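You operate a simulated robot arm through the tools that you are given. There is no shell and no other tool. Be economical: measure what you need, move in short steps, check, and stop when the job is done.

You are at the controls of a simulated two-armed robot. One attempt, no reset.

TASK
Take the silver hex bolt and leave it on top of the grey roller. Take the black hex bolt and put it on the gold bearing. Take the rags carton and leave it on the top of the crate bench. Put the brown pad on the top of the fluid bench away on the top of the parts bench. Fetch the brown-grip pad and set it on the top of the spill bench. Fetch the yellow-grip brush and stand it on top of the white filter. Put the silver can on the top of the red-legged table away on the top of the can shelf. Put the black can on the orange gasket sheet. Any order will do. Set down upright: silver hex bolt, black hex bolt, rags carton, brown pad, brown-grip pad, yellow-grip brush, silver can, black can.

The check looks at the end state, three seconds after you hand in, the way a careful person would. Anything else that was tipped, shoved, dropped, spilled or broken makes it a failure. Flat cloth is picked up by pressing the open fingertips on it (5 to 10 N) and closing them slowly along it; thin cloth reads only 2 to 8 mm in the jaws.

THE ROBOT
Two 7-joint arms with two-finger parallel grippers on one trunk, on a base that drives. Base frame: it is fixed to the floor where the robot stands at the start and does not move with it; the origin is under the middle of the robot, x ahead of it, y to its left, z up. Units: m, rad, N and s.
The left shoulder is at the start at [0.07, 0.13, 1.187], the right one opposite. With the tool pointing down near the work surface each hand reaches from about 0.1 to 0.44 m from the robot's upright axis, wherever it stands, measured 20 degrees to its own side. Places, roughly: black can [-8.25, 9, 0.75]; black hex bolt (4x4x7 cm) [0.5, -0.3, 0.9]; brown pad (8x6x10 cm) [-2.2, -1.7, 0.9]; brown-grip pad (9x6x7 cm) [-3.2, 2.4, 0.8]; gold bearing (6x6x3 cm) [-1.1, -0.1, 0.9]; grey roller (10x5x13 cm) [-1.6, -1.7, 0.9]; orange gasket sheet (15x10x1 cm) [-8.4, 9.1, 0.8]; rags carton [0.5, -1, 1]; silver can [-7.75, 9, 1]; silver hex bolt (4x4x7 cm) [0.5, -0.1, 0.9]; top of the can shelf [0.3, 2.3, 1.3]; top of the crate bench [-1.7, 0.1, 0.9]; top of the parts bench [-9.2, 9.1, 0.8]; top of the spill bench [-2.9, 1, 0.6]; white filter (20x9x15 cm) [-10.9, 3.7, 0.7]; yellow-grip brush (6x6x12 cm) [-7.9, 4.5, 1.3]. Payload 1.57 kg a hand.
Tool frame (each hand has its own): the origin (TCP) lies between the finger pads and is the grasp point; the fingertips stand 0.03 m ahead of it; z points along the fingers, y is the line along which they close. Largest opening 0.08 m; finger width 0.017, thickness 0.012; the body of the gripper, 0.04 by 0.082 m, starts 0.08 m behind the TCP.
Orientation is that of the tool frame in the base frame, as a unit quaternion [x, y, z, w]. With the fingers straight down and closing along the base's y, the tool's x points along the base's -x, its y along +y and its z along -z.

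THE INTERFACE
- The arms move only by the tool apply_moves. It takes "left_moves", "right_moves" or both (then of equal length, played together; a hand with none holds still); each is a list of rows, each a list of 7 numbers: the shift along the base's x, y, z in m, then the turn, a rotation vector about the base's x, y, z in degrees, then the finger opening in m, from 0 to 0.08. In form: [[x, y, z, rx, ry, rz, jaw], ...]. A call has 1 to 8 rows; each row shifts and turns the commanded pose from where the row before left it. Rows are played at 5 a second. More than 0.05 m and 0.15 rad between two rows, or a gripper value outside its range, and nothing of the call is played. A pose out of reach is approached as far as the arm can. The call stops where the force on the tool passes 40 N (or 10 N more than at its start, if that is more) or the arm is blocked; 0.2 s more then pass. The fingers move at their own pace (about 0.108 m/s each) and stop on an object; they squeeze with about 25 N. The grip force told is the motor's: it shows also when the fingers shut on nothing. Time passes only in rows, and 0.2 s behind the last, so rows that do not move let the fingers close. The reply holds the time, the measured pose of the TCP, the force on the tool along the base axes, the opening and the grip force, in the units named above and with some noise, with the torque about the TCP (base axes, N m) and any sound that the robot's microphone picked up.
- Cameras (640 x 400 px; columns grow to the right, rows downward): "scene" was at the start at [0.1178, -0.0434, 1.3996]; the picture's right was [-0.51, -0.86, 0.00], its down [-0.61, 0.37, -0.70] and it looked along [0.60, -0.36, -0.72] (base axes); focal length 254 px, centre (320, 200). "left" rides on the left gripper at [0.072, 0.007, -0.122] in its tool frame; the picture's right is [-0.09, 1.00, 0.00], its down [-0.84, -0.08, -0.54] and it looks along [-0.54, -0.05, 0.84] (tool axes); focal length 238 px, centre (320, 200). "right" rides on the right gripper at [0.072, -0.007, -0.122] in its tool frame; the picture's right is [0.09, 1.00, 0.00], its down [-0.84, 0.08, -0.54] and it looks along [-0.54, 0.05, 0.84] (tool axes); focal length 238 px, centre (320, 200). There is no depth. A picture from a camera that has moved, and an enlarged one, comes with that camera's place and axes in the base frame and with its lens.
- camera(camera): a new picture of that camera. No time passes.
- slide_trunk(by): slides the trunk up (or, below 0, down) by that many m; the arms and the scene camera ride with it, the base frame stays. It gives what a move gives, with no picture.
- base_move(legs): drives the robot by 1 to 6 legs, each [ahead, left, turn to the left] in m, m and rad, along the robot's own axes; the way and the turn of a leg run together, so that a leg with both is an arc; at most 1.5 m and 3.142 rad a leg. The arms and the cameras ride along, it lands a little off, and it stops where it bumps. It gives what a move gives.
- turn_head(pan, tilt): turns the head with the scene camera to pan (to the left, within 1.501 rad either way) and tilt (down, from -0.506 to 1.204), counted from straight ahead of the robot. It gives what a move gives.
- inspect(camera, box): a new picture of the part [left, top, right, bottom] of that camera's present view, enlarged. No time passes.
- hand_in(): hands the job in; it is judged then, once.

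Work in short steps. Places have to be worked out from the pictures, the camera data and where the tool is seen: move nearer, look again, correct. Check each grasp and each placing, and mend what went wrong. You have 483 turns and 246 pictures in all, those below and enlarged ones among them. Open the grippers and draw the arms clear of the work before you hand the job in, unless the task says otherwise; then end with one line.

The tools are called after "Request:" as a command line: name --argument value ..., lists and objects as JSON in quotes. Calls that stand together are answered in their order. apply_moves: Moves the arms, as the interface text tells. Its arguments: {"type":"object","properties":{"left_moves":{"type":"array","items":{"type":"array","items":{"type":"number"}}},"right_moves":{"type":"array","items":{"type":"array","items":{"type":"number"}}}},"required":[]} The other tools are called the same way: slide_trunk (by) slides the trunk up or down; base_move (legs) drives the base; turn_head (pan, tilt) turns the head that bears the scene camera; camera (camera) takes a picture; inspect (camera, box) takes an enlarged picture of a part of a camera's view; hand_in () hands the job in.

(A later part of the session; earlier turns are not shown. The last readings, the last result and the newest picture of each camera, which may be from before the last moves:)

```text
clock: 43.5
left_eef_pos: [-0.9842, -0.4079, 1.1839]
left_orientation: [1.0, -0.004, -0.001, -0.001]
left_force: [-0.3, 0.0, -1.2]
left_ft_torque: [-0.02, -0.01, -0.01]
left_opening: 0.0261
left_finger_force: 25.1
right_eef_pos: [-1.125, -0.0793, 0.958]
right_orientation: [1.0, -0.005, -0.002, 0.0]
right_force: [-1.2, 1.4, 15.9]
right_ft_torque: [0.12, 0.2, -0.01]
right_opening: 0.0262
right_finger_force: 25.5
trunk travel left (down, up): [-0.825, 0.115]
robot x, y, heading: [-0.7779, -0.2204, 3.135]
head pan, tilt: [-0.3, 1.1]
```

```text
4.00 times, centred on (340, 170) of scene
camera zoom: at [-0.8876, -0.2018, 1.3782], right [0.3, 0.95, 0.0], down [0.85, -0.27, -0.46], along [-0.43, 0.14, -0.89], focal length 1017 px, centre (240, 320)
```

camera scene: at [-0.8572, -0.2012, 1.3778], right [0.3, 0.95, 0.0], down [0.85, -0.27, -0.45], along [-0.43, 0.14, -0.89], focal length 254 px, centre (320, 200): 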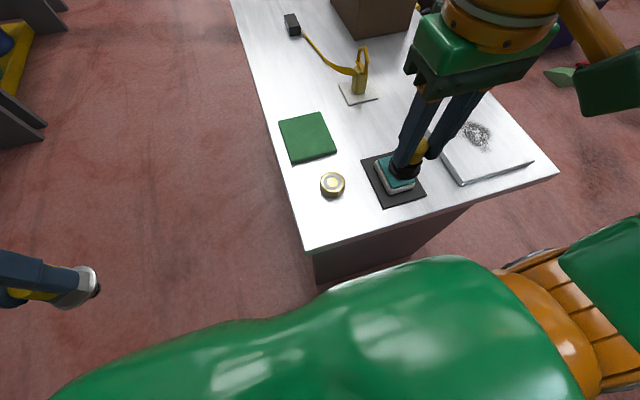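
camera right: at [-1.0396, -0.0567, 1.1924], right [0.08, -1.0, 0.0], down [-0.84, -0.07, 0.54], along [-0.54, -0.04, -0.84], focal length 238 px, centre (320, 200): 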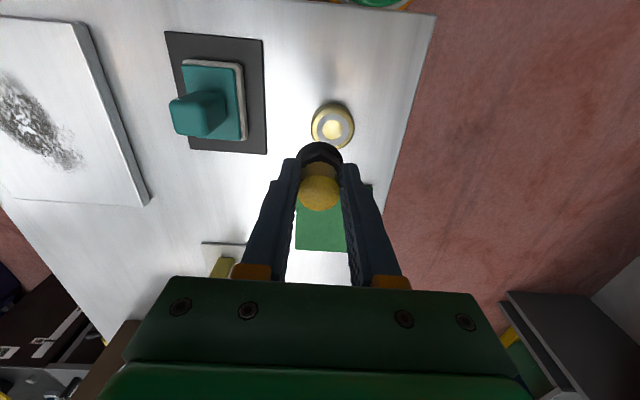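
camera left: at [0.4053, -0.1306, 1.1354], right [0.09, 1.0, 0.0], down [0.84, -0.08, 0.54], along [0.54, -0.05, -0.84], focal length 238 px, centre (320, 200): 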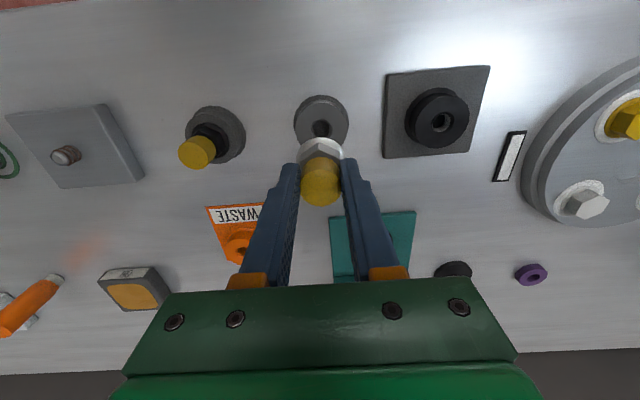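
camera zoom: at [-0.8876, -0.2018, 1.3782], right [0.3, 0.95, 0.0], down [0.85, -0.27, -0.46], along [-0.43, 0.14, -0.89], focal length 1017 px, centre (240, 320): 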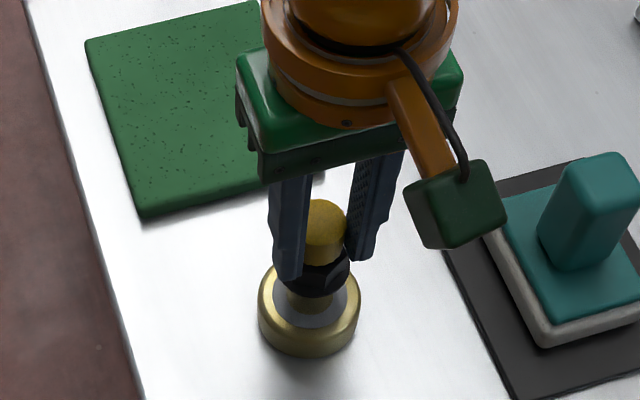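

Contact at 16 N and the shank is central. I relieve by 1.5 mm, open slowly, and rise.

Request:
apply_moves --right_moves '[[0, 0, 0.0015, 0, 0, 0, 0.0], [0, 0, 0, 0, 0, 0, 0.03], [0, 0, 0, 0, 0, 0, 0.045], [0, 0, 0, 0, 0, 0, 0.07], [0, 0, 0, 0, 0, 0, 0.08]]'

Request:
inspect --camera "scene" --box '[260, 120, 420, 220]'

Request:
camera --camera "right"

```text
clock: 44.7
left_eef_pos: [-0.9868, -0.4081, 1.1828]
left_orientation: [1.0, -0.004, 0.0, -0.001]
left_force: [-0.1, -0.2, -1.2]
left_ft_torque: [0.02, -0.05, 0.01]
left_opening: 0.0259
left_finger_force: 25.1
right_eef_pos: [-1.1281, -0.0781, 0.9584]
right_orientation: [1.0, -0.005, 0.0, 0.001]
right_force: [0.5, -0.2, 0.5]
right_ft_torque: [-0.01, -0.06, -0.02]
right_opening: 0.0798
right_finger_force: 0.0
trunk travel left (down, up): [-0.825, 0.115]
robot x, y, heading: [-0.7807, -0.2167, 3.136]
head pan, tilt: [-0.3, 1.1]
```

```text
4.00 times, centred on (340, 170) of scene
camera zoom: at [-0.8907, -0.201, 1.3778], right [0.3, 0.95, 0.0], down [0.85, -0.27, -0.45], along [-0.43, 0.14, -0.89], focal length 1017 px, centre (240, 320)
```

zoom: 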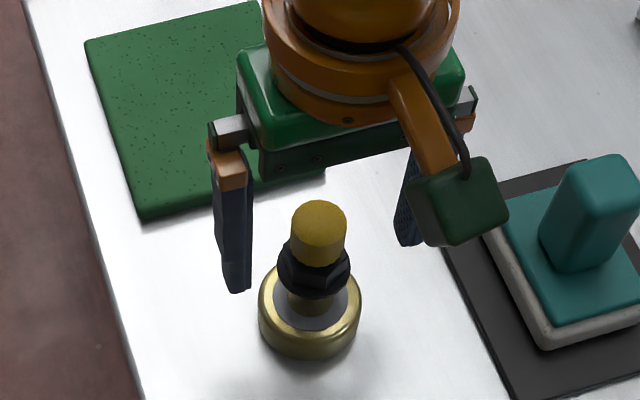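

```text
213 pictures are left
camera right: at [-1.0541, -0.0718, 1.0813], right [0.08, -1.0, 0.0], down [-0.84, -0.07, 0.54], along [-0.54, -0.04, -0.84], focal length 238 px, centre (320, 200)
```

right: 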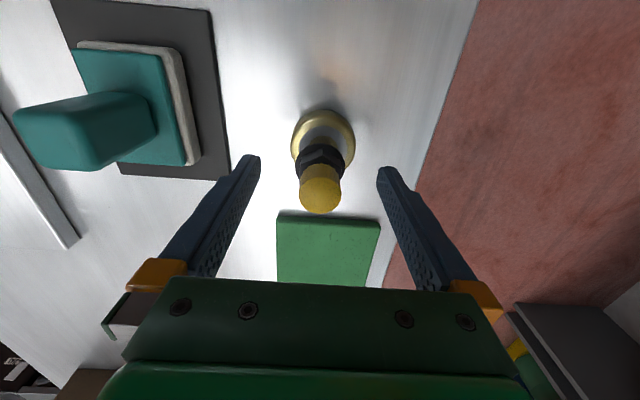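

Black bolt stands on the bearing. I raise and retract the right hand, back away and turn left to face the wall bench with the roller.

Request:
apply_moves --right_moves '[[0, 0, 0.045, 0, 0, 0, 0.08], [0, 0, 0.045, 0, 0, 0, 0.08], [0, 0, 0.045, 0, 0, 0, 0.08], [0.03, 0, 0.03, 0, 0, 0, 0.08], [0.04, 0, 0.02, 0, 0, 0, 0.08], [0.04, 0, 0.01, 0, 0, 0, 0.08]]'

Request:
base_move --legs '[[-0.3, 0, 0], [0, 0, 1.571]]'

Request:
turn_head --pan -0.5 --tilt 0.45

Request:
camera --camera "scene"

```text
clock: 46.1
left_eef_pos: [-0.9848, -0.4078, 1.1837]
left_orientation: [1.0, -0.005, -0.001, 0.0]
left_force: [0.6, -0.6, -1.7]
left_ft_torque: [0.0, 0.0, -0.01]
left_opening: 0.0262
left_finger_force: 25.1
right_eef_pos: [-1.0146, -0.0802, 1.1551]
right_orientation: [1.0, -0.006, -0.001, 0.0]
right_force: [1.0, 0.3, -0.2]
right_ft_torque: [0.01, 0.02, -0.01]
right_opening: 0.0799
right_finger_force: 0.0
trunk travel left (down, up): [-0.825, 0.115]
robot x, y, heading: [-0.7795, -0.2171, 3.131]
head pan, tilt: [-0.3, 1.1]
```

```text
clock: 52.0
left_eef_pos: [-0.2827, -0.4275, 1.1834]
left_orientation: [0.707, 0.707, 0.0, 0.0]
left_force: [0.4, -0.7, -0.9]
left_ft_torque: [0.03, 0.01, 0.03]
left_opening: 0.0262
left_finger_force: 24.1
right_eef_pos: [-0.6103, -0.4602, 1.1542]
right_orientation: [0.707, 0.707, 0.0, 0.0]
right_force: [0.3, 0.7, -0.4]
right_ft_torque: [0.02, 0.01, 0.01]
right_opening: 0.08
right_finger_force: 0.1
trunk travel left (down, up): [-0.825, 0.115]
robot x, y, heading: [-0.4775, -0.2194, -1.567]
head pan, tilt: [-0.3, 1.1]
```

```text
clock: 53.0
left_eef_pos: [-0.2835, -0.427, 1.1828]
left_orientation: [0.707, 0.707, 0.001, 0.0]
left_force: [0.1, -0.3, -1.0]
left_ft_torque: [-0.05, -0.02, 0.03]
left_opening: 0.026
left_finger_force: 24.7
right_eef_pos: [-0.6105, -0.4604, 1.1541]
right_orientation: [0.708, 0.706, 0.0, 0.0]
right_force: [-0.1, -0.2, 0.0]
right_ft_torque: [0.03, -0.04, 0.02]
right_opening: 0.0797
right_finger_force: 0.1
trunk travel left (down, up): [-0.825, 0.115]
robot x, y, heading: [-0.4738, -0.2219, -1.569]
head pan, tilt: [-0.499, 0.45]
```

```text
212 pictures are left
camera scene: at [-0.5191, -0.3535, 1.4299], right [-0.88, 0.48, 0.0], down [0.21, 0.38, -0.9], along [-0.43, -0.79, -0.44], focal length 254 px, centre (320, 200)
```

scene: 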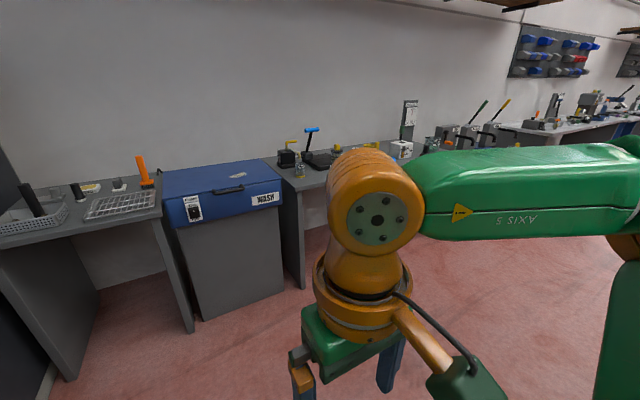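

Floor is clear. I drive ahead 0.6 then right 1.05 to face the bench with the roller.

Request:
base_move --legs '[[0.6, 0, 0], [0, -1.05, 0]]'

Request:
turn_head --pan 0.0 --tilt 0.6

Request:
camera --camera "scene"

```text
clock: 61.4
left_eef_pos: [-1.317, -1.0247, 1.1833]
left_orientation: [0.71, 0.704, -0.001, -0.001]
left_force: [0.1, 0.1, -1.5]
left_ft_torque: [0.04, 0.03, -0.04]
left_opening: 0.0259
left_finger_force: 25.3
right_eef_pos: [-1.6448, -1.0563, 1.1543]
right_orientation: [0.711, 0.703, -0.001, 0.001]
right_force: [0.2, 0.6, -1.0]
right_ft_torque: [-0.01, -0.01, -0.05]
right_opening: 0.0799
right_finger_force: 0.0
trunk travel left (down, up): [-0.825, 0.115]
robot x, y, heading: [-1.504, -0.816, -1.577]
head pan, tilt: [-0.499, 0.45]
```

```text
clock: 62.3
left_eef_pos: [-1.3181, -1.0253, 1.1834]
left_orientation: [0.71, 0.704, 0.0, -0.001]
left_force: [0.1, 0.5, -0.7]
left_ft_torque: [0.0, -0.04, -0.03]
left_opening: 0.0258
left_finger_force: 25.1
right_eef_pos: [-1.6459, -1.0547, 1.153]
right_orientation: [0.71, 0.704, -0.001, 0.001]
right_force: [0.1, 0.1, 0.5]
right_ft_torque: [0.0, 0.02, -0.01]
right_opening: 0.0799
right_finger_force: 0.0
trunk travel left (down, up): [-0.825, 0.115]
robot x, y, heading: [-1.5104, -0.8183, -1.576]
head pan, tilt: [0.0, 0.6]
```

```text
211 pictures are left
camera scene: at [-1.5103, -0.9574, 1.4164], right [-1.0, 0.01, 0.0], down [0.01, 0.56, -0.83], along [-0.01, -0.83, -0.56], focal length 254 px, centre (320, 200)
```

scene: 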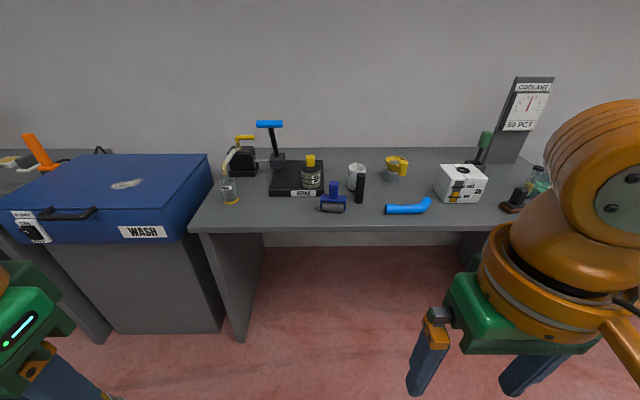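

Let me enlarge the middle to find the grey roller.

Request:
inspect --camera "scene" --box '[215, 110, 455, 230]'

```text
2.67 times, centred on (335, 170) of scene
camera zoom: at [-1.5103, -0.9574, 1.4164], right [-1.0, 0.01, 0.0], down [0.01, 0.56, -0.83], along [-0.01, -0.83, -0.56], focal length 678 px, centre (280, 280)
```

zoom: 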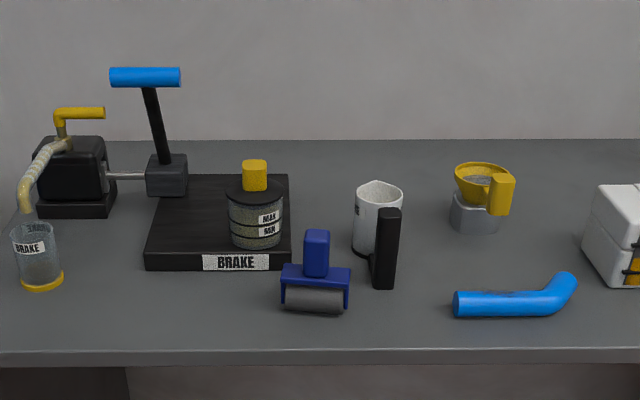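

The grey roller (with blue bracket and handle) stands at about (-1.57,-1.74), its top being the handle. I drive to put it ahead-left, within left reach.

Request:
base_move --legs '[[0.0, -0.195, 0], [0.5, 0, 0]]'

Request:
turn_head --pan 0.3 --tilt 0.95

Request:
camera --camera "scene"

Request:
camera --camera "left"

```text
clock: 66.4
left_eef_pos: [-1.5126, -1.5285, 1.1827]
left_orientation: [0.707, 0.707, -0.001, 0.001]
left_force: [-0.2, -0.5, -1.0]
left_ft_torque: [0.01, 0.02, -0.02]
left_opening: 0.026
left_finger_force: 25.2
right_eef_pos: [-1.8391, -1.5612, 1.154]
right_orientation: [0.708, 0.707, -0.001, 0.001]
right_force: [-0.4, 0.6, -0.8]
right_ft_torque: [0.01, 0.01, 0.0]
right_opening: 0.0799
right_finger_force: 0.1
trunk travel left (down, up): [-0.825, 0.115]
robot x, y, heading: [-1.7031, -1.3274, -1.57]
head pan, tilt: [0.0, 0.6]
```

```text
clock: 67.3
left_eef_pos: [-1.5107, -1.5296, 1.1821]
left_orientation: [0.707, 0.707, 0.0, 0.0]
left_force: [-0.3, 0.0, -1.5]
left_ft_torque: [-0.01, 0.02, -0.05]
left_opening: 0.026
left_finger_force: 24.6
right_eef_pos: [-1.8385, -1.5641, 1.155]
right_orientation: [0.708, 0.706, -0.001, 0.001]
right_force: [0.2, -0.4, -1.4]
right_ft_torque: [0.02, -0.02, 0.02]
right_opening: 0.0804
right_finger_force: 0.1
trunk travel left (down, up): [-0.825, 0.115]
robot x, y, heading: [-1.7034, -1.3219, -1.564]
head pan, tilt: [0.3, 0.949]
```

```text
209 pictures are left
camera scene: at [-1.6819, -1.4454, 1.388], right [-0.96, -0.3, 0.0], down [-0.24, 0.78, -0.58], along [0.17, -0.56, -0.81], focal length 254 px, centre (320, 200)
```

scene: 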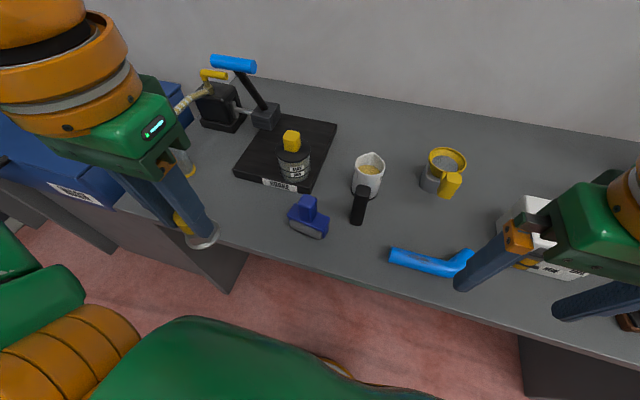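

```text
208 pictures are left
camera left: at [-1.5042, -1.4579, 1.3055], right [1.0, -0.09, 0.0], down [-0.08, -0.84, 0.54], along [-0.05, -0.54, -0.84], focal length 238 px, centre (320, 200)
```

left: 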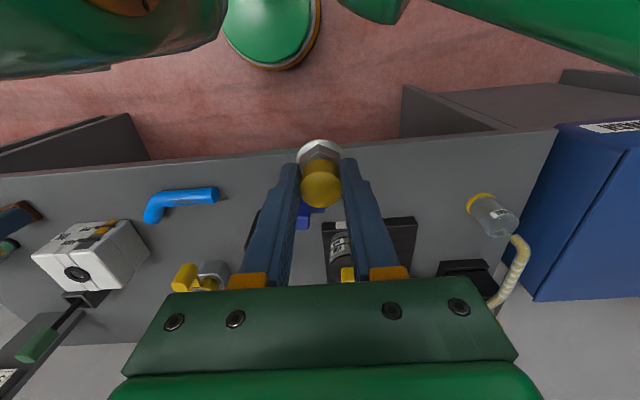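

Handle top triangulates to (-1.569,-1.735,0.959). I drive 5 cm closer, then place the left hand over it with a gap.

Request:
base_move --legs '[[0.05, 0, -0.005]]'

Request:
apply_moves --left_moves '[[-0.02, -0.04, 0, 0, 0, 0, 0], [-0.02, -0.04, 0, 0, 0, 0, 0], [-0.018, -0.04, 0, 0, 0, 0, 0], [0, -0.035, -0.02, 0, 0, 0, 0], [0, 0, -0.03, 0, 0, 0, 0], [0, 0, 0, 0, 0, 0, 0]]'

Request:
inspect --camera "left" --box '[240, 70, 400, 170]'

```text
clock: 68.2
left_eef_pos: [-1.5118, -1.572, 1.1847]
left_orientation: [0.709, 0.705, -0.002, 0.003]
left_force: [0.8, 0.6, -0.7]
left_ft_torque: [-0.05, 0.02, -0.01]
left_opening: 0.026
left_finger_force: 24.3
right_eef_pos: [-1.8392, -1.6048, 1.1549]
right_orientation: [0.709, 0.705, -0.003, 0.003]
right_force: [-0.1, 0.5, -0.2]
right_ft_torque: [-0.06, 0.03, -0.01]
right_opening: 0.0803
right_finger_force: 0.0
trunk travel left (down, up): [-0.825, 0.115]
robot x, y, heading: [-1.7, -1.3704, -1.575]
head pan, tilt: [0.3, 0.949]
```

```text
clock: 69.6
left_eef_pos: [-1.5715, -1.7369, 1.1323]
left_orientation: [0.709, 0.706, 0.0, 0.0]
left_force: [0.6, 0.2, -1.2]
left_ft_torque: [0.03, 0.01, 0.02]
left_opening: 0.0261
left_finger_force: 25.0
right_eef_pos: [-1.8394, -1.6111, 1.1549]
right_orientation: [0.709, 0.705, 0.0, 0.001]
right_force: [0.2, 0.9, -0.5]
right_ft_torque: [-0.01, -0.01, 0.0]
right_opening: 0.0799
right_finger_force: 0.0
trunk travel left (down, up): [-0.825, 0.115]
robot x, y, heading: [-1.7001, -1.3725, -1.571]
head pan, tilt: [0.3, 0.949]
```

```text
4.00 times, centred on (320, 120) of left
camera zoom: at [-1.5641, -1.6631, 1.2545], right [1.0, -0.1, 0.0], down [-0.08, -0.84, 0.54], along [-0.05, -0.54, -0.84], focal length 953 px, centre (320, 520)
```

zoom: 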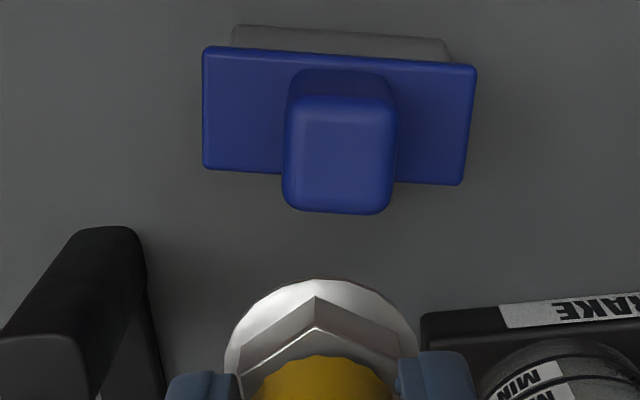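

Handle top is at (-1.564,-1.7255). I correct and descend to ~2.5 cm above.

Request:
apply_moves --left_moves '[[0.0075, 0.011, -0.03, 0, 0, 0, 0], [0, 0, -0.035, 0, 0, 0, 0], [0, 0, 0, 0, 0, 0, 0], [0, 0, 0, 0, 0, 0, 0]]'

Request:
inspect --camera "left" --box '[240, 70, 400, 170]'

Request:
inspect --camera "scene" --box '[220, 130, 380, 230]'

```text
clock: 70.6
left_eef_pos: [-1.5642, -1.7239, 1.0679]
left_orientation: [0.708, 0.706, 0.0, 0.0]
left_force: [-0.3, 0.0, -1.1]
left_ft_torque: [0.02, 0.01, 0.03]
left_opening: 0.0261
left_finger_force: 25.1
right_eef_pos: [-1.8405, -1.612, 1.155]
right_orientation: [0.709, 0.705, 0.0, 0.001]
right_force: [0.1, -0.1, 0.4]
right_ft_torque: [0.0, 0.02, -0.01]
right_opening: 0.0801
right_finger_force: 0.1
trunk travel left (down, up): [-0.825, 0.115]
robot x, y, heading: [-1.6991, -1.3731, -1.578]
head pan, tilt: [0.3, 0.949]
```

```text
4.00 times, centred on (320, 120) of left
camera zoom: at [-1.5549, -1.6524, 1.1904], right [1.0, -0.1, 0.0], down [-0.08, -0.84, 0.54], along [-0.05, -0.54, -0.84], focal length 953 px, centre (320, 520)
```

zoom: 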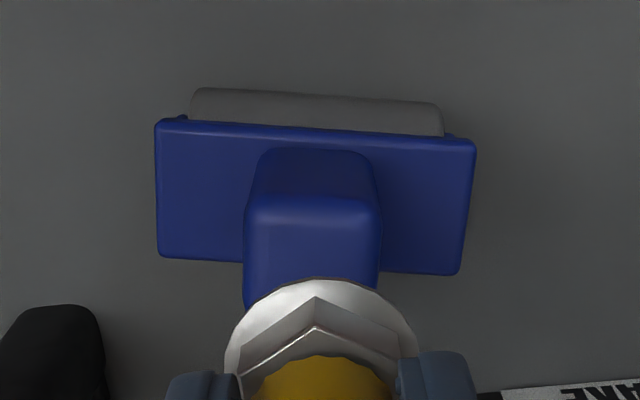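

```text
4.00 times, centred on (300, 180) of scene
camera zoom: at [-1.6825, -1.4946, 1.388], right [-0.96, -0.29, 0.0], down [-0.24, 0.78, -0.58], along [0.17, -0.56, -0.81], focal length 1017 px, centre (400, 280)
```

zoom: 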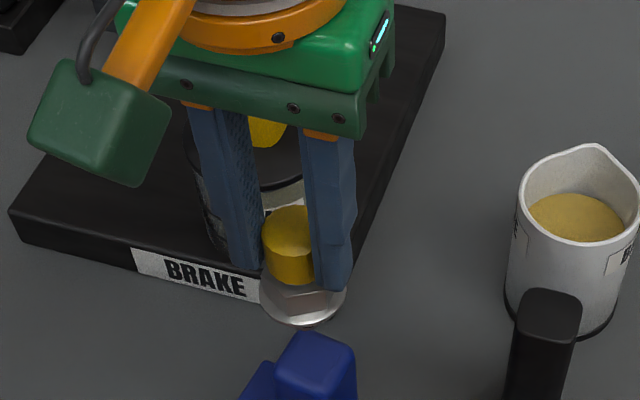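

Aligned within 2 mm. Descend gently to contact (expected near TCP z 1.036).

Request:
apply_moves --left_moves '[[0, -0.002, -0.015, 0, 0, 0, 0], [0, 0, -0.006, 0, 0, 0, 0], [0, 0, 0, 0, 0, 0, 0], [0, 0, -0.004, 0, 0, 0, 0], [0, 0, 0, 0, 0, 0, 0]]'

```text
clock: 71.8
left_eef_pos: [-1.5637, -1.7269, 1.0437]
left_orientation: [0.709, 0.706, 0.0, 0.0]
left_force: [-0.8, -0.3, -1.4]
left_ft_torque: [0.04, 0.0, 0.0]
left_opening: 0.0258
left_finger_force: 24.6
right_eef_pos: [-1.8394, -1.6119, 1.1545]
right_orientation: [0.709, 0.705, 0.0, 0.001]
right_force: [-0.9, -0.3, 0.0]
right_ft_torque: [0.01, 0.02, -0.02]
right_opening: 0.0801
right_finger_force: 0.0
trunk travel left (down, up): [-0.825, 0.115]
robot x, y, heading: [-1.7055, -1.3759, -1.574]
head pan, tilt: [0.3, 0.949]
```

No contact yet; continue in 3 mm steps.

Request:
apply_moves --left_moves '[[0, 0, -0.003, 0, 0, 0, 0], [0, 0, 0, 0, 0, 0, 0], [0, 0, -0.003, 0, 0, 0, 0], [0, 0, 0, 0, 0, 0, 0]]'

Request:
inspect --camera "scene" --box '[220, 150, 380, 250]'

```text
clock: 72.8
left_eef_pos: [-1.5642, -1.7247, 1.0389]
left_orientation: [0.708, 0.707, -0.001, 0.001]
left_force: [1.6, -3.1, 15.1]
left_ft_torque: [-0.23, -0.08, 0.02]
left_opening: 0.0261
left_finger_force: 25.0
right_eef_pos: [-1.8398, -1.6109, 1.1568]
right_orientation: [0.709, 0.706, 0.0, 0.001]
right_force: [-0.4, -1.0, -0.1]
right_ft_torque: [0.03, -0.03, 0.02]
right_opening: 0.08
right_finger_force: 0.0
trunk travel left (down, up): [-0.825, 0.115]
robot x, y, heading: [-1.7055, -1.3711, -1.572]
head pan, tilt: [0.3, 0.949]
```

```text
4.00 times, centred on (300, 200) of scene
camera zoom: at [-1.6835, -1.493, 1.3884], right [-0.96, -0.29, 0.0], down [-0.24, 0.78, -0.58], along [0.17, -0.56, -0.81], focal length 1017 px, centre (400, 200)
```

zoom: 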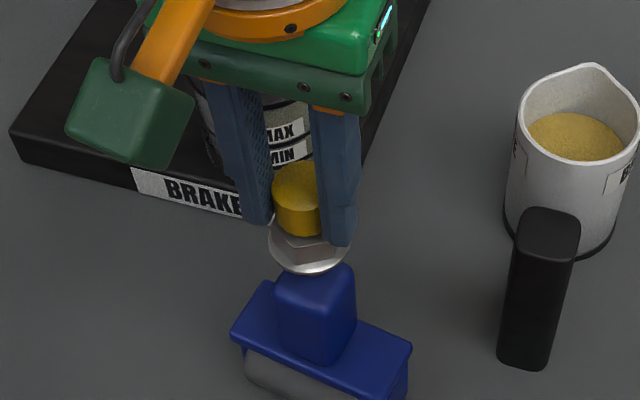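

Contact at 15 N on the handle top. Relieve slightly and open gently.

Request:
apply_moves --left_moves '[[0, 0, 0.002, 0, 0, 0, 0.0], [0, 0, 0, 0, 0, 0, 0.028], [0, 0, 0, 0, 0, 0, 0.035], [0, 0, 0, 0, 0, 0, 0.06], [0, 0, 0, 0, 0, 0, 0.08]]'

Request:
inspect --camera "scene" --box '[220, 150, 380, 250]'

```text
clock: 74.0
left_eef_pos: [-1.5636, -1.7254, 1.0399]
left_orientation: [0.708, 0.706, 0.0, 0.0]
left_force: [0.1, 0.7, -0.7]
left_ft_torque: [0.02, 0.0, -0.01]
left_opening: 0.0801
left_finger_force: 0.0
right_eef_pos: [-1.8392, -1.6112, 1.1547]
right_orientation: [0.709, 0.706, -0.001, 0.001]
right_force: [0.3, 0.6, 0.4]
right_ft_torque: [-0.02, 0.02, 0.0]
right_opening: 0.0799
right_finger_force: 0.1
trunk travel left (down, up): [-0.825, 0.115]
robot x, y, heading: [-1.706, -1.3749, -1.575]
head pan, tilt: [0.3, 0.949]
```

```text
4.00 times, centred on (300, 200) of scene
camera zoom: at [-1.6827, -1.4946, 1.388], right [-0.96, -0.29, 0.0], down [-0.24, 0.78, -0.58], along [0.17, -0.56, -0.81], focal length 1017 px, centre (400, 200)
```

zoom: 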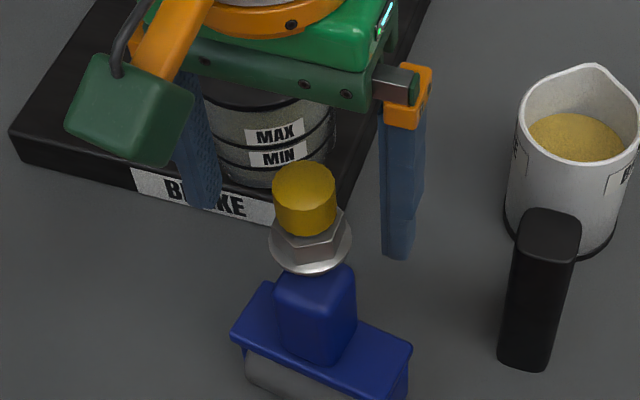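

Silver bolt stands on the roller. I raise and retract the left hand, back off, and take a look at the right part of this bench for the brown pad.

Request:
apply_moves --left_moves '[[0, 0, 0.04, 0, 0, 0, 0.08], [0, 0, 0.045, 0, 0, 0, 0.08], [0, 0.02, 0.045, 0, 0, 0, 0.08], [0, 0.04, 0.01, 0, 0, 0, 0.08], [0, 0.05, 0, 0, 0, 0, 0.08], [0, 0.05, 0, 0, 0, 0, 0.08]]'

Request:
base_move --legs '[[-0.3, 0, 0]]'

Request:
turn_head --pan -0.7 --tilt 0.75

Request:
camera --camera "scene"

```text
clock: 75.4
left_eef_pos: [-1.5619, -1.5634, 1.178]
left_orientation: [0.708, 0.706, -0.001, 0.001]
left_force: [-0.2, -0.1, -0.1]
left_ft_torque: [-0.03, 0.0, 0.01]
left_opening: 0.0801
left_finger_force: 0.0
right_eef_pos: [-1.8388, -1.6095, 1.1548]
right_orientation: [0.708, 0.706, 0.0, 0.002]
right_force: [0.1, 0.3, 0.0]
right_ft_torque: [-0.02, -0.01, 0.01]
right_opening: 0.0799
right_finger_force: 0.0
trunk travel left (down, up): [-0.825, 0.115]
robot x, y, heading: [-1.6993, -1.3712, -1.573]
head pan, tilt: [0.3, 0.949]
```

```text
clock: 77.4
left_eef_pos: [-1.5606, -1.2674, 1.1776]
left_orientation: [0.707, 0.708, 0.0, -0.001]
left_force: [0.3, 0.2, -0.8]
left_ft_torque: [0.01, -0.03, 0.02]
left_opening: 0.0801
left_finger_force: 0.2
right_eef_pos: [-1.8386, -1.3136, 1.1533]
right_orientation: [0.708, 0.706, 0.001, -0.001]
right_force: [0.2, -0.5, -0.6]
right_ft_torque: [0.02, -0.01, 0.0]
right_opening: 0.0802
right_finger_force: 0.0
trunk travel left (down, up): [-0.825, 0.115]
robot x, y, heading: [-1.7019, -1.0725, -1.572]
head pan, tilt: [0.3, 0.949]
```

```text
clock: 78.7
left_eef_pos: [-1.5613, -1.2663, 1.1787]
left_orientation: [0.706, 0.708, 0.0, 0.0]
left_force: [-0.5, 0.5, 0.3]
left_ft_torque: [-0.04, -0.03, 0.0]
left_opening: 0.08
left_finger_force: 0.1
right_eef_pos: [-1.8378, -1.3118, 1.1543]
right_orientation: [0.708, 0.706, 0.0, 0.0]
right_force: [-0.3, -0.1, -0.2]
right_ft_torque: [-0.02, 0.0, -0.02]
right_opening: 0.08
right_finger_force: 0.1
trunk travel left (down, up): [-0.825, 0.115]
robot x, y, heading: [-1.7001, -1.0747, -1.565]
head pan, tilt: [-0.7, 0.75]
```

```text
202 pictures are left
camera scene: at [-1.7564, -1.1873, 1.4035], right [-0.77, 0.64, 0.0], down [0.44, 0.52, -0.73], along [-0.47, -0.56, -0.68], focal length 254 px, centre (320, 200)
```

scene: 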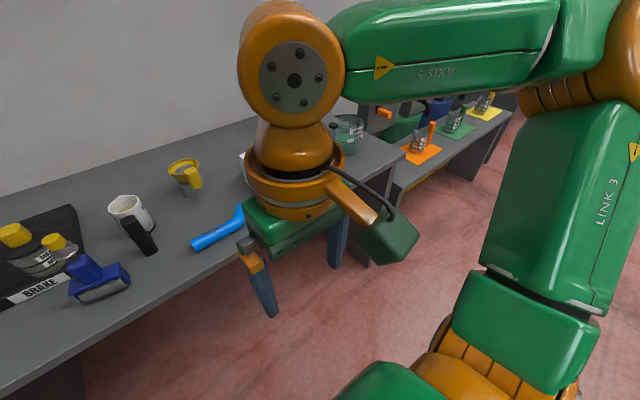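

I check whether the bolt is still standing on the roller handle.

Request:
inspect --camera "scene" --box '[0, 200, 160, 300]'

```text
4.00 times, centred on (80, 250) of scene
camera zoom: at [-1.7564, -1.1873, 1.4035], right [-0.77, 0.64, 0.0], down [0.44, 0.52, -0.73], along [-0.47, -0.56, -0.68], focal length 1017 px, centre (1280, 0)
```

zoom: 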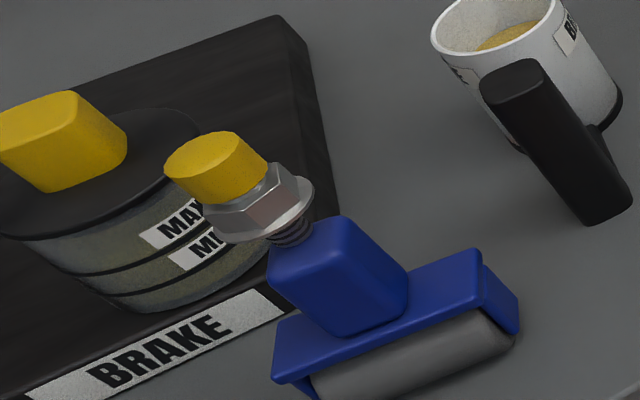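

Bolt is fine. Now I go for the brown pad: move right 0.36 and ahead 0.25, then look.

Request:
base_move --legs '[[0, -0.36, 0], [0.25, 0, 0]]'

Request:
turn_head --pan -0.2 --tilt 0.9

Request:
camera --camera "scene"

Request:
camera --camera "right"

```text
clock: 82.5
left_eef_pos: [-1.9275, -1.5139, 1.179]
left_orientation: [0.709, 0.705, -0.001, 0.001]
left_force: [0.2, 0.1, 0.6]
left_ft_torque: [-0.03, -0.03, 0.02]
left_opening: 0.0802
left_finger_force: 0.0
right_eef_pos: [-2.2035, -1.5586, 1.1559]
right_orientation: [0.71, 0.704, -0.001, 0.0]
right_force: [-0.6, 0.2, 0.8]
right_ft_torque: [0.01, -0.02, -0.01]
right_opening: 0.08
right_finger_force: 0.1
trunk travel left (down, up): [-0.825, 0.115]
robot x, y, heading: [-2.0654, -1.3237, -1.571]
head pan, tilt: [-0.7, 0.75]
```

```text
clock: 83.4
left_eef_pos: [-1.9268, -1.5167, 1.1782]
left_orientation: [0.709, 0.706, 0.0, -0.001]
left_force: [0.3, 0.4, 1.1]
left_ft_torque: [0.01, 0.0, 0.01]
left_opening: 0.08
left_finger_force: 0.1
right_eef_pos: [-2.2045, -1.5631, 1.1541]
right_orientation: [0.709, 0.705, -0.001, 0.001]
right_force: [0.2, -0.5, -0.6]
right_ft_torque: [-0.01, -0.03, -0.02]
right_opening: 0.0801
right_finger_force: 0.1
trunk travel left (down, up): [-0.825, 0.115]
robot x, y, heading: [-2.0663, -1.3186, -1.577]
head pan, tilt: [-0.201, 0.901]
```

```text
200 pictures are left
camera scene: at [-2.0836, -1.4487, 1.3916], right [-0.98, 0.21, 0.0], down [0.16, 0.77, -0.62], along [-0.13, -0.61, -0.78], focal length 254 px, centre (320, 200)
```

scene: 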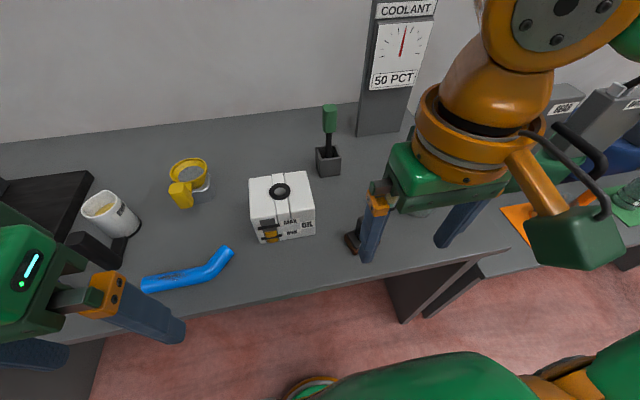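

```text
199 pictures are left
camera right: at [-2.2088, -1.4883, 1.2767], right [1.0, 0.08, 0.0], down [0.07, -0.84, 0.54], along [0.05, -0.54, -0.84], focal length 238 px, centre (320, 200)
```

right: 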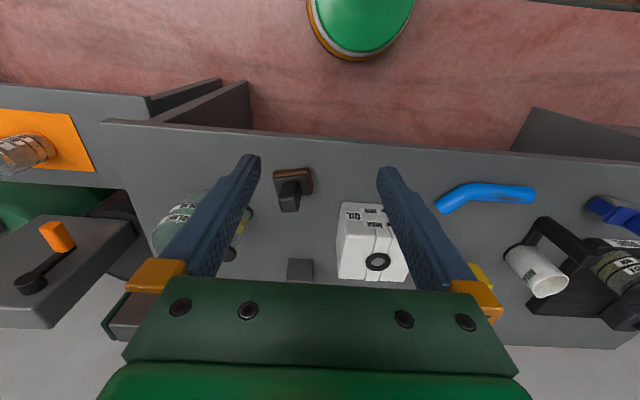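

The brown pad with black handle is at about (-2.235,-1.728). I enlarge it to see handle shape and orientation.

Request:
inspect --camera "right" --box '[240, 150, 360, 225]'

```text
5.33 times, centred on (300, 188) of right
camera zoom: at [-2.2088, -1.4883, 1.2767], right [1.0, 0.08, 0.0], down [0.07, -0.84, 0.54], along [0.05, -0.54, -0.84], focal length 1271 px, centre (427, 267)
```

zoom: 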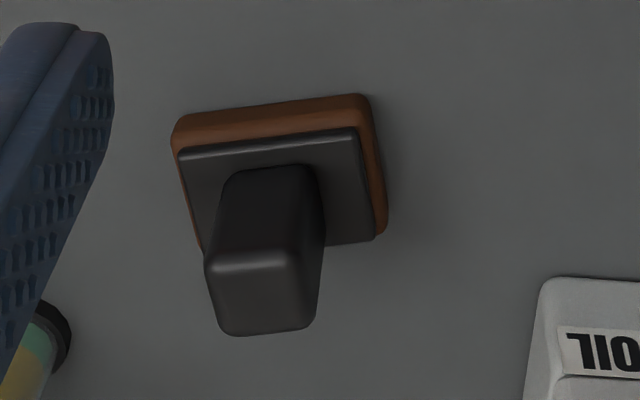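

Handle top is about 3.5 cm wide at (-2.242,-1.727,0.93), turned about 12°. I drive 5.5 cm closer and bring the open right hand above it, turned accordingly.

Request:
base_move --legs '[[0.055, 0, 0.0]]'

Request:
apply_moves --right_moves '[[-0.012, -0.035, 0, 0, 0, 6, 0.08], [-0.012, -0.035, 0, 0, 0, 6, 0.08], [-0.012, -0.035, -0.02, 0, 0, 0, 0.08], [0, 0, -0.045, 0, 0, 0, 0.08], [0, 0, -0.045, 0, 0, 0, 0.08], [0, 0, 0, 0, 0, 0, 0.08]]'

Request:
camera --camera "right"

```text
clock: 84.3
left_eef_pos: [-1.926, -1.5636, 1.1805]
left_orientation: [0.708, 0.706, -0.003, 0.003]
left_force: [-0.5, 1.1, 0.8]
left_ft_torque: [-0.05, 0.01, 0.0]
left_opening: 0.08
left_finger_force: 0.0
right_eef_pos: [-2.2039, -1.6086, 1.1568]
right_orientation: [0.709, 0.705, -0.003, 0.003]
right_force: [-0.1, 0.8, 0.1]
right_ft_torque: [-0.08, -0.04, -0.03]
right_opening: 0.0802
right_finger_force: 0.1
trunk travel left (down, up): [-0.825, 0.115]
robot x, y, heading: [-2.0658, -1.3779, -1.574]
head pan, tilt: [-0.201, 0.901]
```

```text
clock: 85.7
left_eef_pos: [-1.9255, -1.5715, 1.1782]
left_orientation: [0.709, 0.705, 0.001, 0.0]
left_force: [-0.6, -0.3, 0.1]
left_ft_torque: [0.02, 0.01, -0.02]
left_opening: 0.0798
left_finger_force: 0.1
right_eef_pos: [-2.2399, -1.7202, 1.0457]
right_orientation: [0.632, 0.775, -0.001, 0.001]
right_force: [-0.1, 0.2, 0.4]
right_ft_torque: [-0.02, 0.03, 0.0]
right_opening: 0.0801
right_finger_force: 0.0
trunk travel left (down, up): [-0.825, 0.115]
robot x, y, heading: [-2.0649, -1.3776, -1.569]
head pan, tilt: [-0.201, 0.901]
```

```text
197 pictures are left
camera right: at [-2.259, -1.6496, 1.1678], right [0.96, 0.29, 0.0], down [0.24, -0.8, 0.54], along [0.16, -0.52, -0.84], focal length 238 px, centre (320, 200)
```

right: 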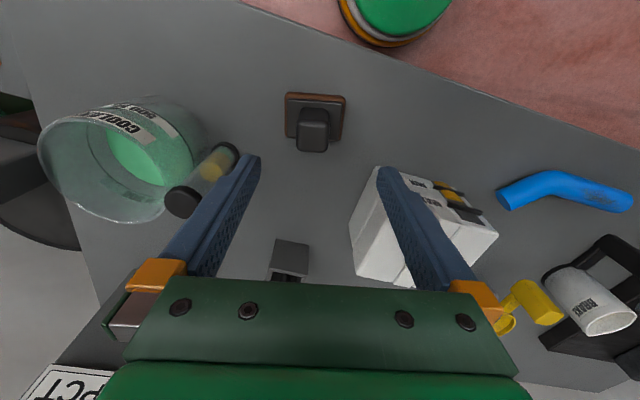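

Handle at (-2.241,-1.731); the oil box is ~2.5 cm off the finger, so I narrow the opening slightly and descend to grasp.

Request:
apply_moves --right_moves '[[-0.001, -0.011, -0.03, 0, 0, -2, 0.066], [0, 0, -0.045, 0, 0, 0, 0.066], [0, 0, -0.035, 0, 0, 0, 0.066], [0, 0, -0.02, 0, 0, 0, 0.066], [0, 0, 0, 0, 0, 0, 0.066], [0, 0, 0, 0, 0, 0, 0], [0, 0, 0, 0, 0, 0, 0], [0, 0, 0, 0, 0, 0, 0]]'

Request:
camera --camera "right"

```text
clock: 87.5
left_eef_pos: [-1.9278, -1.5707, 1.1786]
left_orientation: [0.709, 0.705, 0.0, 0.001]
left_force: [0.5, -0.5, -0.7]
left_ft_torque: [0.02, 0.03, 0.01]
left_opening: 0.08
left_finger_force: 0.1
right_eef_pos: [-2.2406, -1.7335, 0.9135]
right_orientation: [0.646, 0.763, 0.001, -0.001]
right_force: [-0.6, 1.3, 0.2]
right_ft_torque: [-0.01, 0.0, 0.05]
right_opening: 0.0341
right_finger_force: 24.9
trunk travel left (down, up): [-0.825, 0.115]
robot x, y, heading: [-2.065, -1.3756, -1.578]
head pan, tilt: [-0.201, 0.901]
```

```text
196 pictures are left
camera right: at [-2.258, -1.6631, 1.0358], right [0.97, 0.26, 0.0], down [0.22, -0.81, 0.54], along [0.14, -0.52, -0.84], focal length 238 px, centre (320, 200)
```

right: 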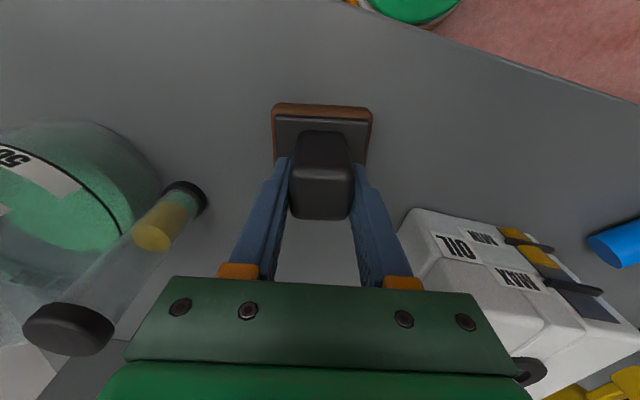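

Held at 34 mm. Lift straight up, then retract.

Request:
apply_moves --right_moves '[[0, 0, 0.03, 0, 0, 0, 0], [0, 0, 0.045, 0, 0, 0, 0], [0, 0, 0.045, 0, 0, 0, 0], [0, 0, 0.045, 0, 0, 0, 0], [0, 0.01, 0.045, 0, 0, 0, 0], [0, 0.04, 0.02, 0, 0, 0, 0], [0, 0.045, 0, 0, 0, 0, 0], [0, 0.045, 0, 0, 0, 0, 0]]'

Request:
inspect --camera "right" --box '[160, 60, 480, 260]'

```text
clock: 89.3
left_eef_pos: [-1.9282, -1.569, 1.1775]
left_orientation: [0.709, 0.705, -0.001, 0.001]
left_force: [0.2, 0.5, -0.2]
left_ft_torque: [-0.02, 0.01, -0.01]
left_opening: 0.08
left_finger_force: 0.1
right_eef_pos: [-2.2419, -1.592, 1.1486]
right_orientation: [0.646, 0.763, 0.0, 0.001]
right_force: [0.0, -0.5, -1.3]
right_ft_torque: [-0.05, -0.01, -0.01]
right_opening: 0.0337
right_finger_force: 25.1
trunk travel left (down, up): [-0.825, 0.115]
robot x, y, heading: [-2.0647, -1.3743, -1.579]
head pan, tilt: [-0.201, 0.901]
```

```text
2.00 times, centred on (320, 160) of right
camera zoom: at [-2.2598, -1.5204, 1.2709], right [0.97, 0.26, 0.0], down [0.22, -0.81, 0.54], along [0.14, -0.53, -0.84], focal length 477 px, centre (320, 280)
```

zoom: 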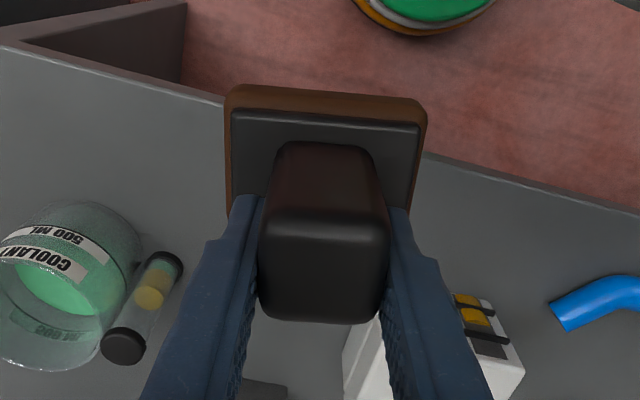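

Brown pad is held. Back off, turn to face +x, and drive along the aisle toward the carton.

Request:
base_move --legs '[[-0.55, 0, 0], [0, 0, 1.577], [1.5, 0, 0], [0.3, 0, 0]]'

Request:
turn_head --pan 0.0 --tilt 0.5

Request:
camera --camera "scene"

```text
clock: 104.9
left_eef_pos: [-0.0874, -0.6901, 1.1783]
left_orientation: [0.0, 1.0, 0.0, 0.002]
left_force: [-0.5, 0.2, -0.4]
left_ft_torque: [-0.04, -0.02, 0.01]
left_opening: 0.0799
left_finger_force: 0.1
right_eef_pos: [-0.0624, -1.0044, 1.1488]
right_orientation: [-0.088, 0.996, 0.0, 0.001]
right_force: [-0.1, -0.1, -1.7]
right_ft_torque: [0.01, -0.04, 0.01]
right_opening: 0.0339
right_finger_force: 24.9
trunk travel left (down, up): [-0.825, 0.115]
robot x, y, heading: [-0.2793, -0.8304, -0.001]
head pan, tilt: [-0.201, 0.901]
```

```text
clock: 105.8
left_eef_pos: [-0.0845, -0.6901, 1.1776]
left_orientation: [0.0, 1.0, 0.0, 0.0]
left_force: [-0.8, 0.5, 0.5]
left_ft_torque: [0.0, -0.02, -0.02]
left_opening: 0.0801
left_finger_force: 0.0
right_eef_pos: [-0.0594, -1.0057, 1.1476]
right_orientation: [-0.087, 0.996, -0.001, -0.001]
right_force: [0.6, -0.7, -1.8]
right_ft_torque: [0.0, 0.01, 0.03]
right_opening: 0.0337
right_finger_force: 25.0
trunk travel left (down, up): [-0.825, 0.115]
robot x, y, heading: [-0.2798, -0.8303, 0.006]
head pan, tilt: [0.0, 0.499]
```

```text
194 pictures are left
camera scene: at [-0.138, -0.8326, 1.4253], right [0.0, -1.0, 0.0], down [-0.48, 0.0, -0.88], along [0.88, 0.0, -0.48], focal length 254 px, centre (320, 200)
```

scene: 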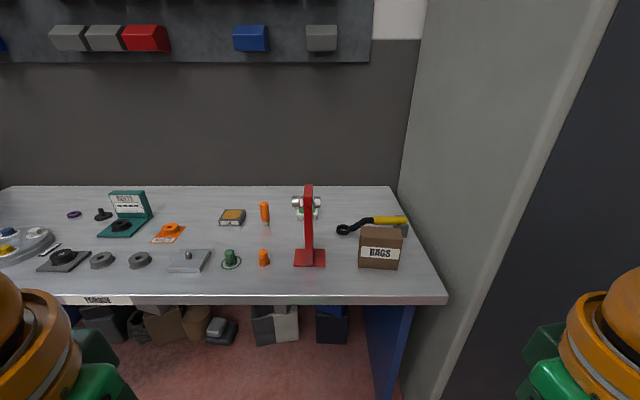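

The RAGS carton is at about (0.49,-1.015), ~14 cm wide in y and ~6.7 cm deep in x, so it should be gripped across x. A cabinet at the right blocks a frontal approach, so I'll stand at (0.09,-0.85) turned right by 0.75 rad.

Request:
base_move --legs '[[0.37, -0.02, 0], [0, 0, -0.75]]'

Request:
turn_head --pan 0.2 --tilt 0.8

Request:
camera --camera "scene"

```text
clock: 110.1
left_eef_pos: [0.3268, -0.8766, 1.1775]
left_orientation: [0.361, 0.933, 0.001, 0.0]
left_force: [0.0, 0.1, 0.2]
left_ft_torque: [-0.01, 0.04, -0.03]
left_opening: 0.0801
left_finger_force: 0.1
right_eef_pos: [0.1337, -1.126, 1.148]
right_orientation: [0.279, 0.96, 0.0, 0.001]
right_force: [-0.4, -1.0, -2.2]
right_ft_torque: [-0.03, 0.05, -0.01]
right_opening: 0.0338
right_finger_force: 24.8
trunk travel left (down, up): [-0.825, 0.115]
robot x, y, heading: [0.0877, -0.8507, -0.733]
head pan, tilt: [0.0, 0.499]
```

```text
clock: 110.9
left_eef_pos: [0.3273, -0.8769, 1.1781]
left_orientation: [0.361, 0.933, 0.0, 0.0]
left_force: [-0.4, 0.5, 0.8]
left_ft_torque: [0.01, 0.02, -0.03]
left_opening: 0.0804
left_finger_force: 0.1
right_eef_pos: [0.1328, -1.1272, 1.1479]
right_orientation: [0.278, 0.961, 0.0, 0.001]
right_force: [0.8, 0.6, -2.6]
right_ft_torque: [0.0, 0.03, 0.02]
right_opening: 0.0336
right_finger_force: 24.8
trunk travel left (down, up): [-0.825, 0.115]
robot x, y, heading: [0.0882, -0.8511, -0.737]
head pan, tilt: [0.201, 0.799]
```

```text
193 pictures are left
camera scene: at [0.1939, -0.9282, 1.3996], right [-0.51, -0.86, 0.0], down [-0.62, 0.37, -0.7], along [0.6, -0.36, -0.72], focal length 254 px, centre (320, 200)
```

scene: 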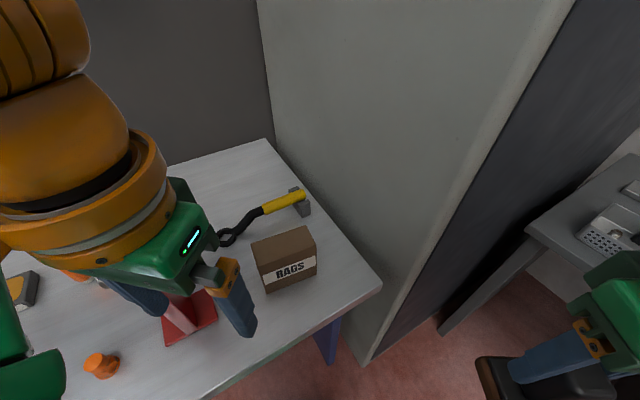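

Carton top is at about (0.474,-1.012,0.984), 5.7 x 10.5 cm, yaw about -5°. I move the left hand over it while turning by -53° so that it closes across the short side.

Request:
apply_moves --left_moves '[[0.021, -0.019, 0, 0, 0, -7.6, 0.08], [0.021, -0.019, 0, 0, 0, -7.6, 0.08], [0.021, -0.019, 0, 0, 0, -7.6, 0.08], [0.021, -0.019, 0, 0, 0, -7.6, 0.08], [0.021, -0.019, 0, 0, 0, -7.6, 0.08], [0.021, -0.019, 0, 0, 0, -7.6, 0.08], [0.021, -0.02, 0, 0, 0, -7.6, 0.08], [0, 0, -0.03, 0, 0, 0, 0.08]]'

Request:
camera --camera "left"

```text
clock: 112.7
left_eef_pos: [0.4745, -1.0141, 1.1471]
left_orientation: [0.741, 0.672, -0.002, 0.0]
left_force: [0.4, 0.7, 0.7]
left_ft_torque: [0.0, -0.02, -0.02]
left_opening: 0.08
left_finger_force: 0.0
right_eef_pos: [0.1337, -1.1268, 1.1477]
right_orientation: [0.279, 0.96, 0.0, 0.0]
right_force: [0.1, -0.3, -2.5]
right_ft_torque: [0.02, -0.04, 0.02]
right_opening: 0.0338
right_finger_force: 25.0
trunk travel left (down, up): [-0.825, 0.115]
robot x, y, heading: [0.0865, -0.8521, -0.738]
head pan, tilt: [0.201, 0.799]
```

```text
192 pictures are left
camera left: at [0.4889, -0.9428, 1.269], right [0.98, -0.19, 0.0], down [-0.16, -0.82, 0.54], along [-0.1, -0.53, -0.84], focal length 238 px, centre (320, 200)
```

left: 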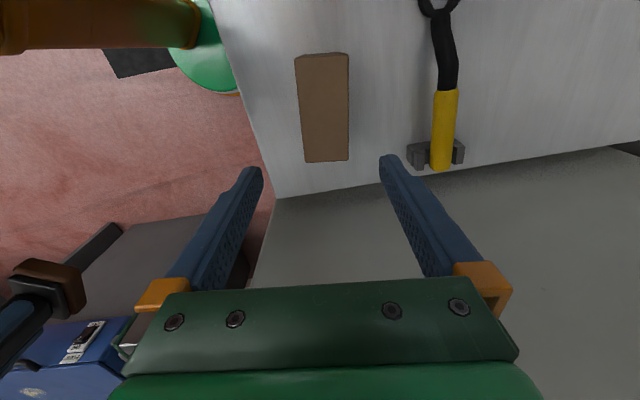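

Carton centre at (0.4826,-1.004); aligned. I correct and descend.

Request:
apply_moves --left_moves '[[0.008, 0.01, -0.035, 0, 0, 0, 0.08], [0, 0, -0.045, 0, 0, 0, 0.08], [0, 0, -0.03, 0, 0, 0, 0.08], [0, 0, 0, 0, 0, 0, 0.08]]'

Request:
camera --camera "left"

```text
clock: 113.7
left_eef_pos: [0.4812, -1.0017, 1.0379]
left_orientation: [0.741, 0.671, 0.0, 0.001]
left_force: [-0.3, 0.7, -1.0]
left_ft_torque: [-0.02, -0.03, -0.01]
left_opening: 0.0803
left_finger_force: 0.1
right_eef_pos: [0.1332, -1.1258, 1.148]
right_orientation: [0.28, 0.96, 0.0, 0.001]
right_force: [0.0, -0.5, -2.3]
right_ft_torque: [-0.03, -0.04, -0.01]
right_opening: 0.0338
right_finger_force: 24.9
trunk travel left (down, up): [-0.825, 0.115]
robot x, y, heading: [0.0914, -0.8536, -0.738]
head pan, tilt: [0.201, 0.799]
```

```text
191 pictures are left
camera left: at [0.4964, -0.9302, 1.1606], right [0.98, -0.19, 0.0], down [-0.16, -0.82, 0.54], along [-0.1, -0.53, -0.84], focal length 238 px, centre (320, 200)
```

left: 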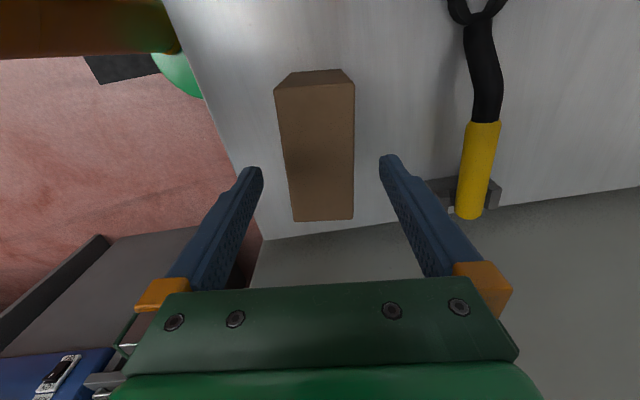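

Small corrections, then descend and grip.

Request:
apply_moves --left_moves '[[0.001, 0.005, -0.03, 0, 0, 3, 0.08], [0, 0, -0.03, 0, 0, 0, 0.08], [0, 0, -0.015, 0, 0, 0, 0.08], [0, 0, 0, 0, 0, 0, 0.08], [0, 0, 0, 0, 0, 0, 0.0], [0, 0, 0, 0, 0, 0, 0.0], [0, 0, 0, 0, 0, 0, 0.0]]'

Request:
camera --camera "left"

```text
clock: 115.3
left_eef_pos: [0.4939, -1.0035, 0.9875]
left_orientation: [0.725, 0.688, 0.005, 0.022]
left_force: [-0.7, -0.9, 7.6]
left_ft_torque: [0.31, 0.31, 0.05]
left_opening: 0.0577
left_finger_force: 25.1
right_eef_pos: [0.1306, -1.1269, 1.156]
right_orientation: [0.286, 0.958, 0.001, 0.005]
right_force: [0.2, 0.6, -1.9]
right_ft_torque: [-0.01, 0.01, 0.01]
right_opening: 0.034
right_finger_force: 25.2
trunk travel left (down, up): [-0.825, 0.115]
robot x, y, heading: [0.1043, -0.85, -0.752]
head pan, tilt: [0.201, 0.799]
```

```text
190 pictures are left
camera left: at [0.4994, -0.9293, 1.1092], right [0.99, -0.14, 0.04], down [-0.14, -0.82, 0.56], along [-0.05, -0.56, -0.83], focal length 238 px, centre (320, 200)
```

left: 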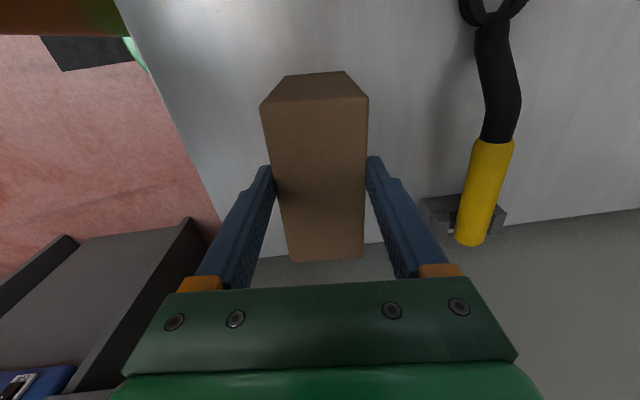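

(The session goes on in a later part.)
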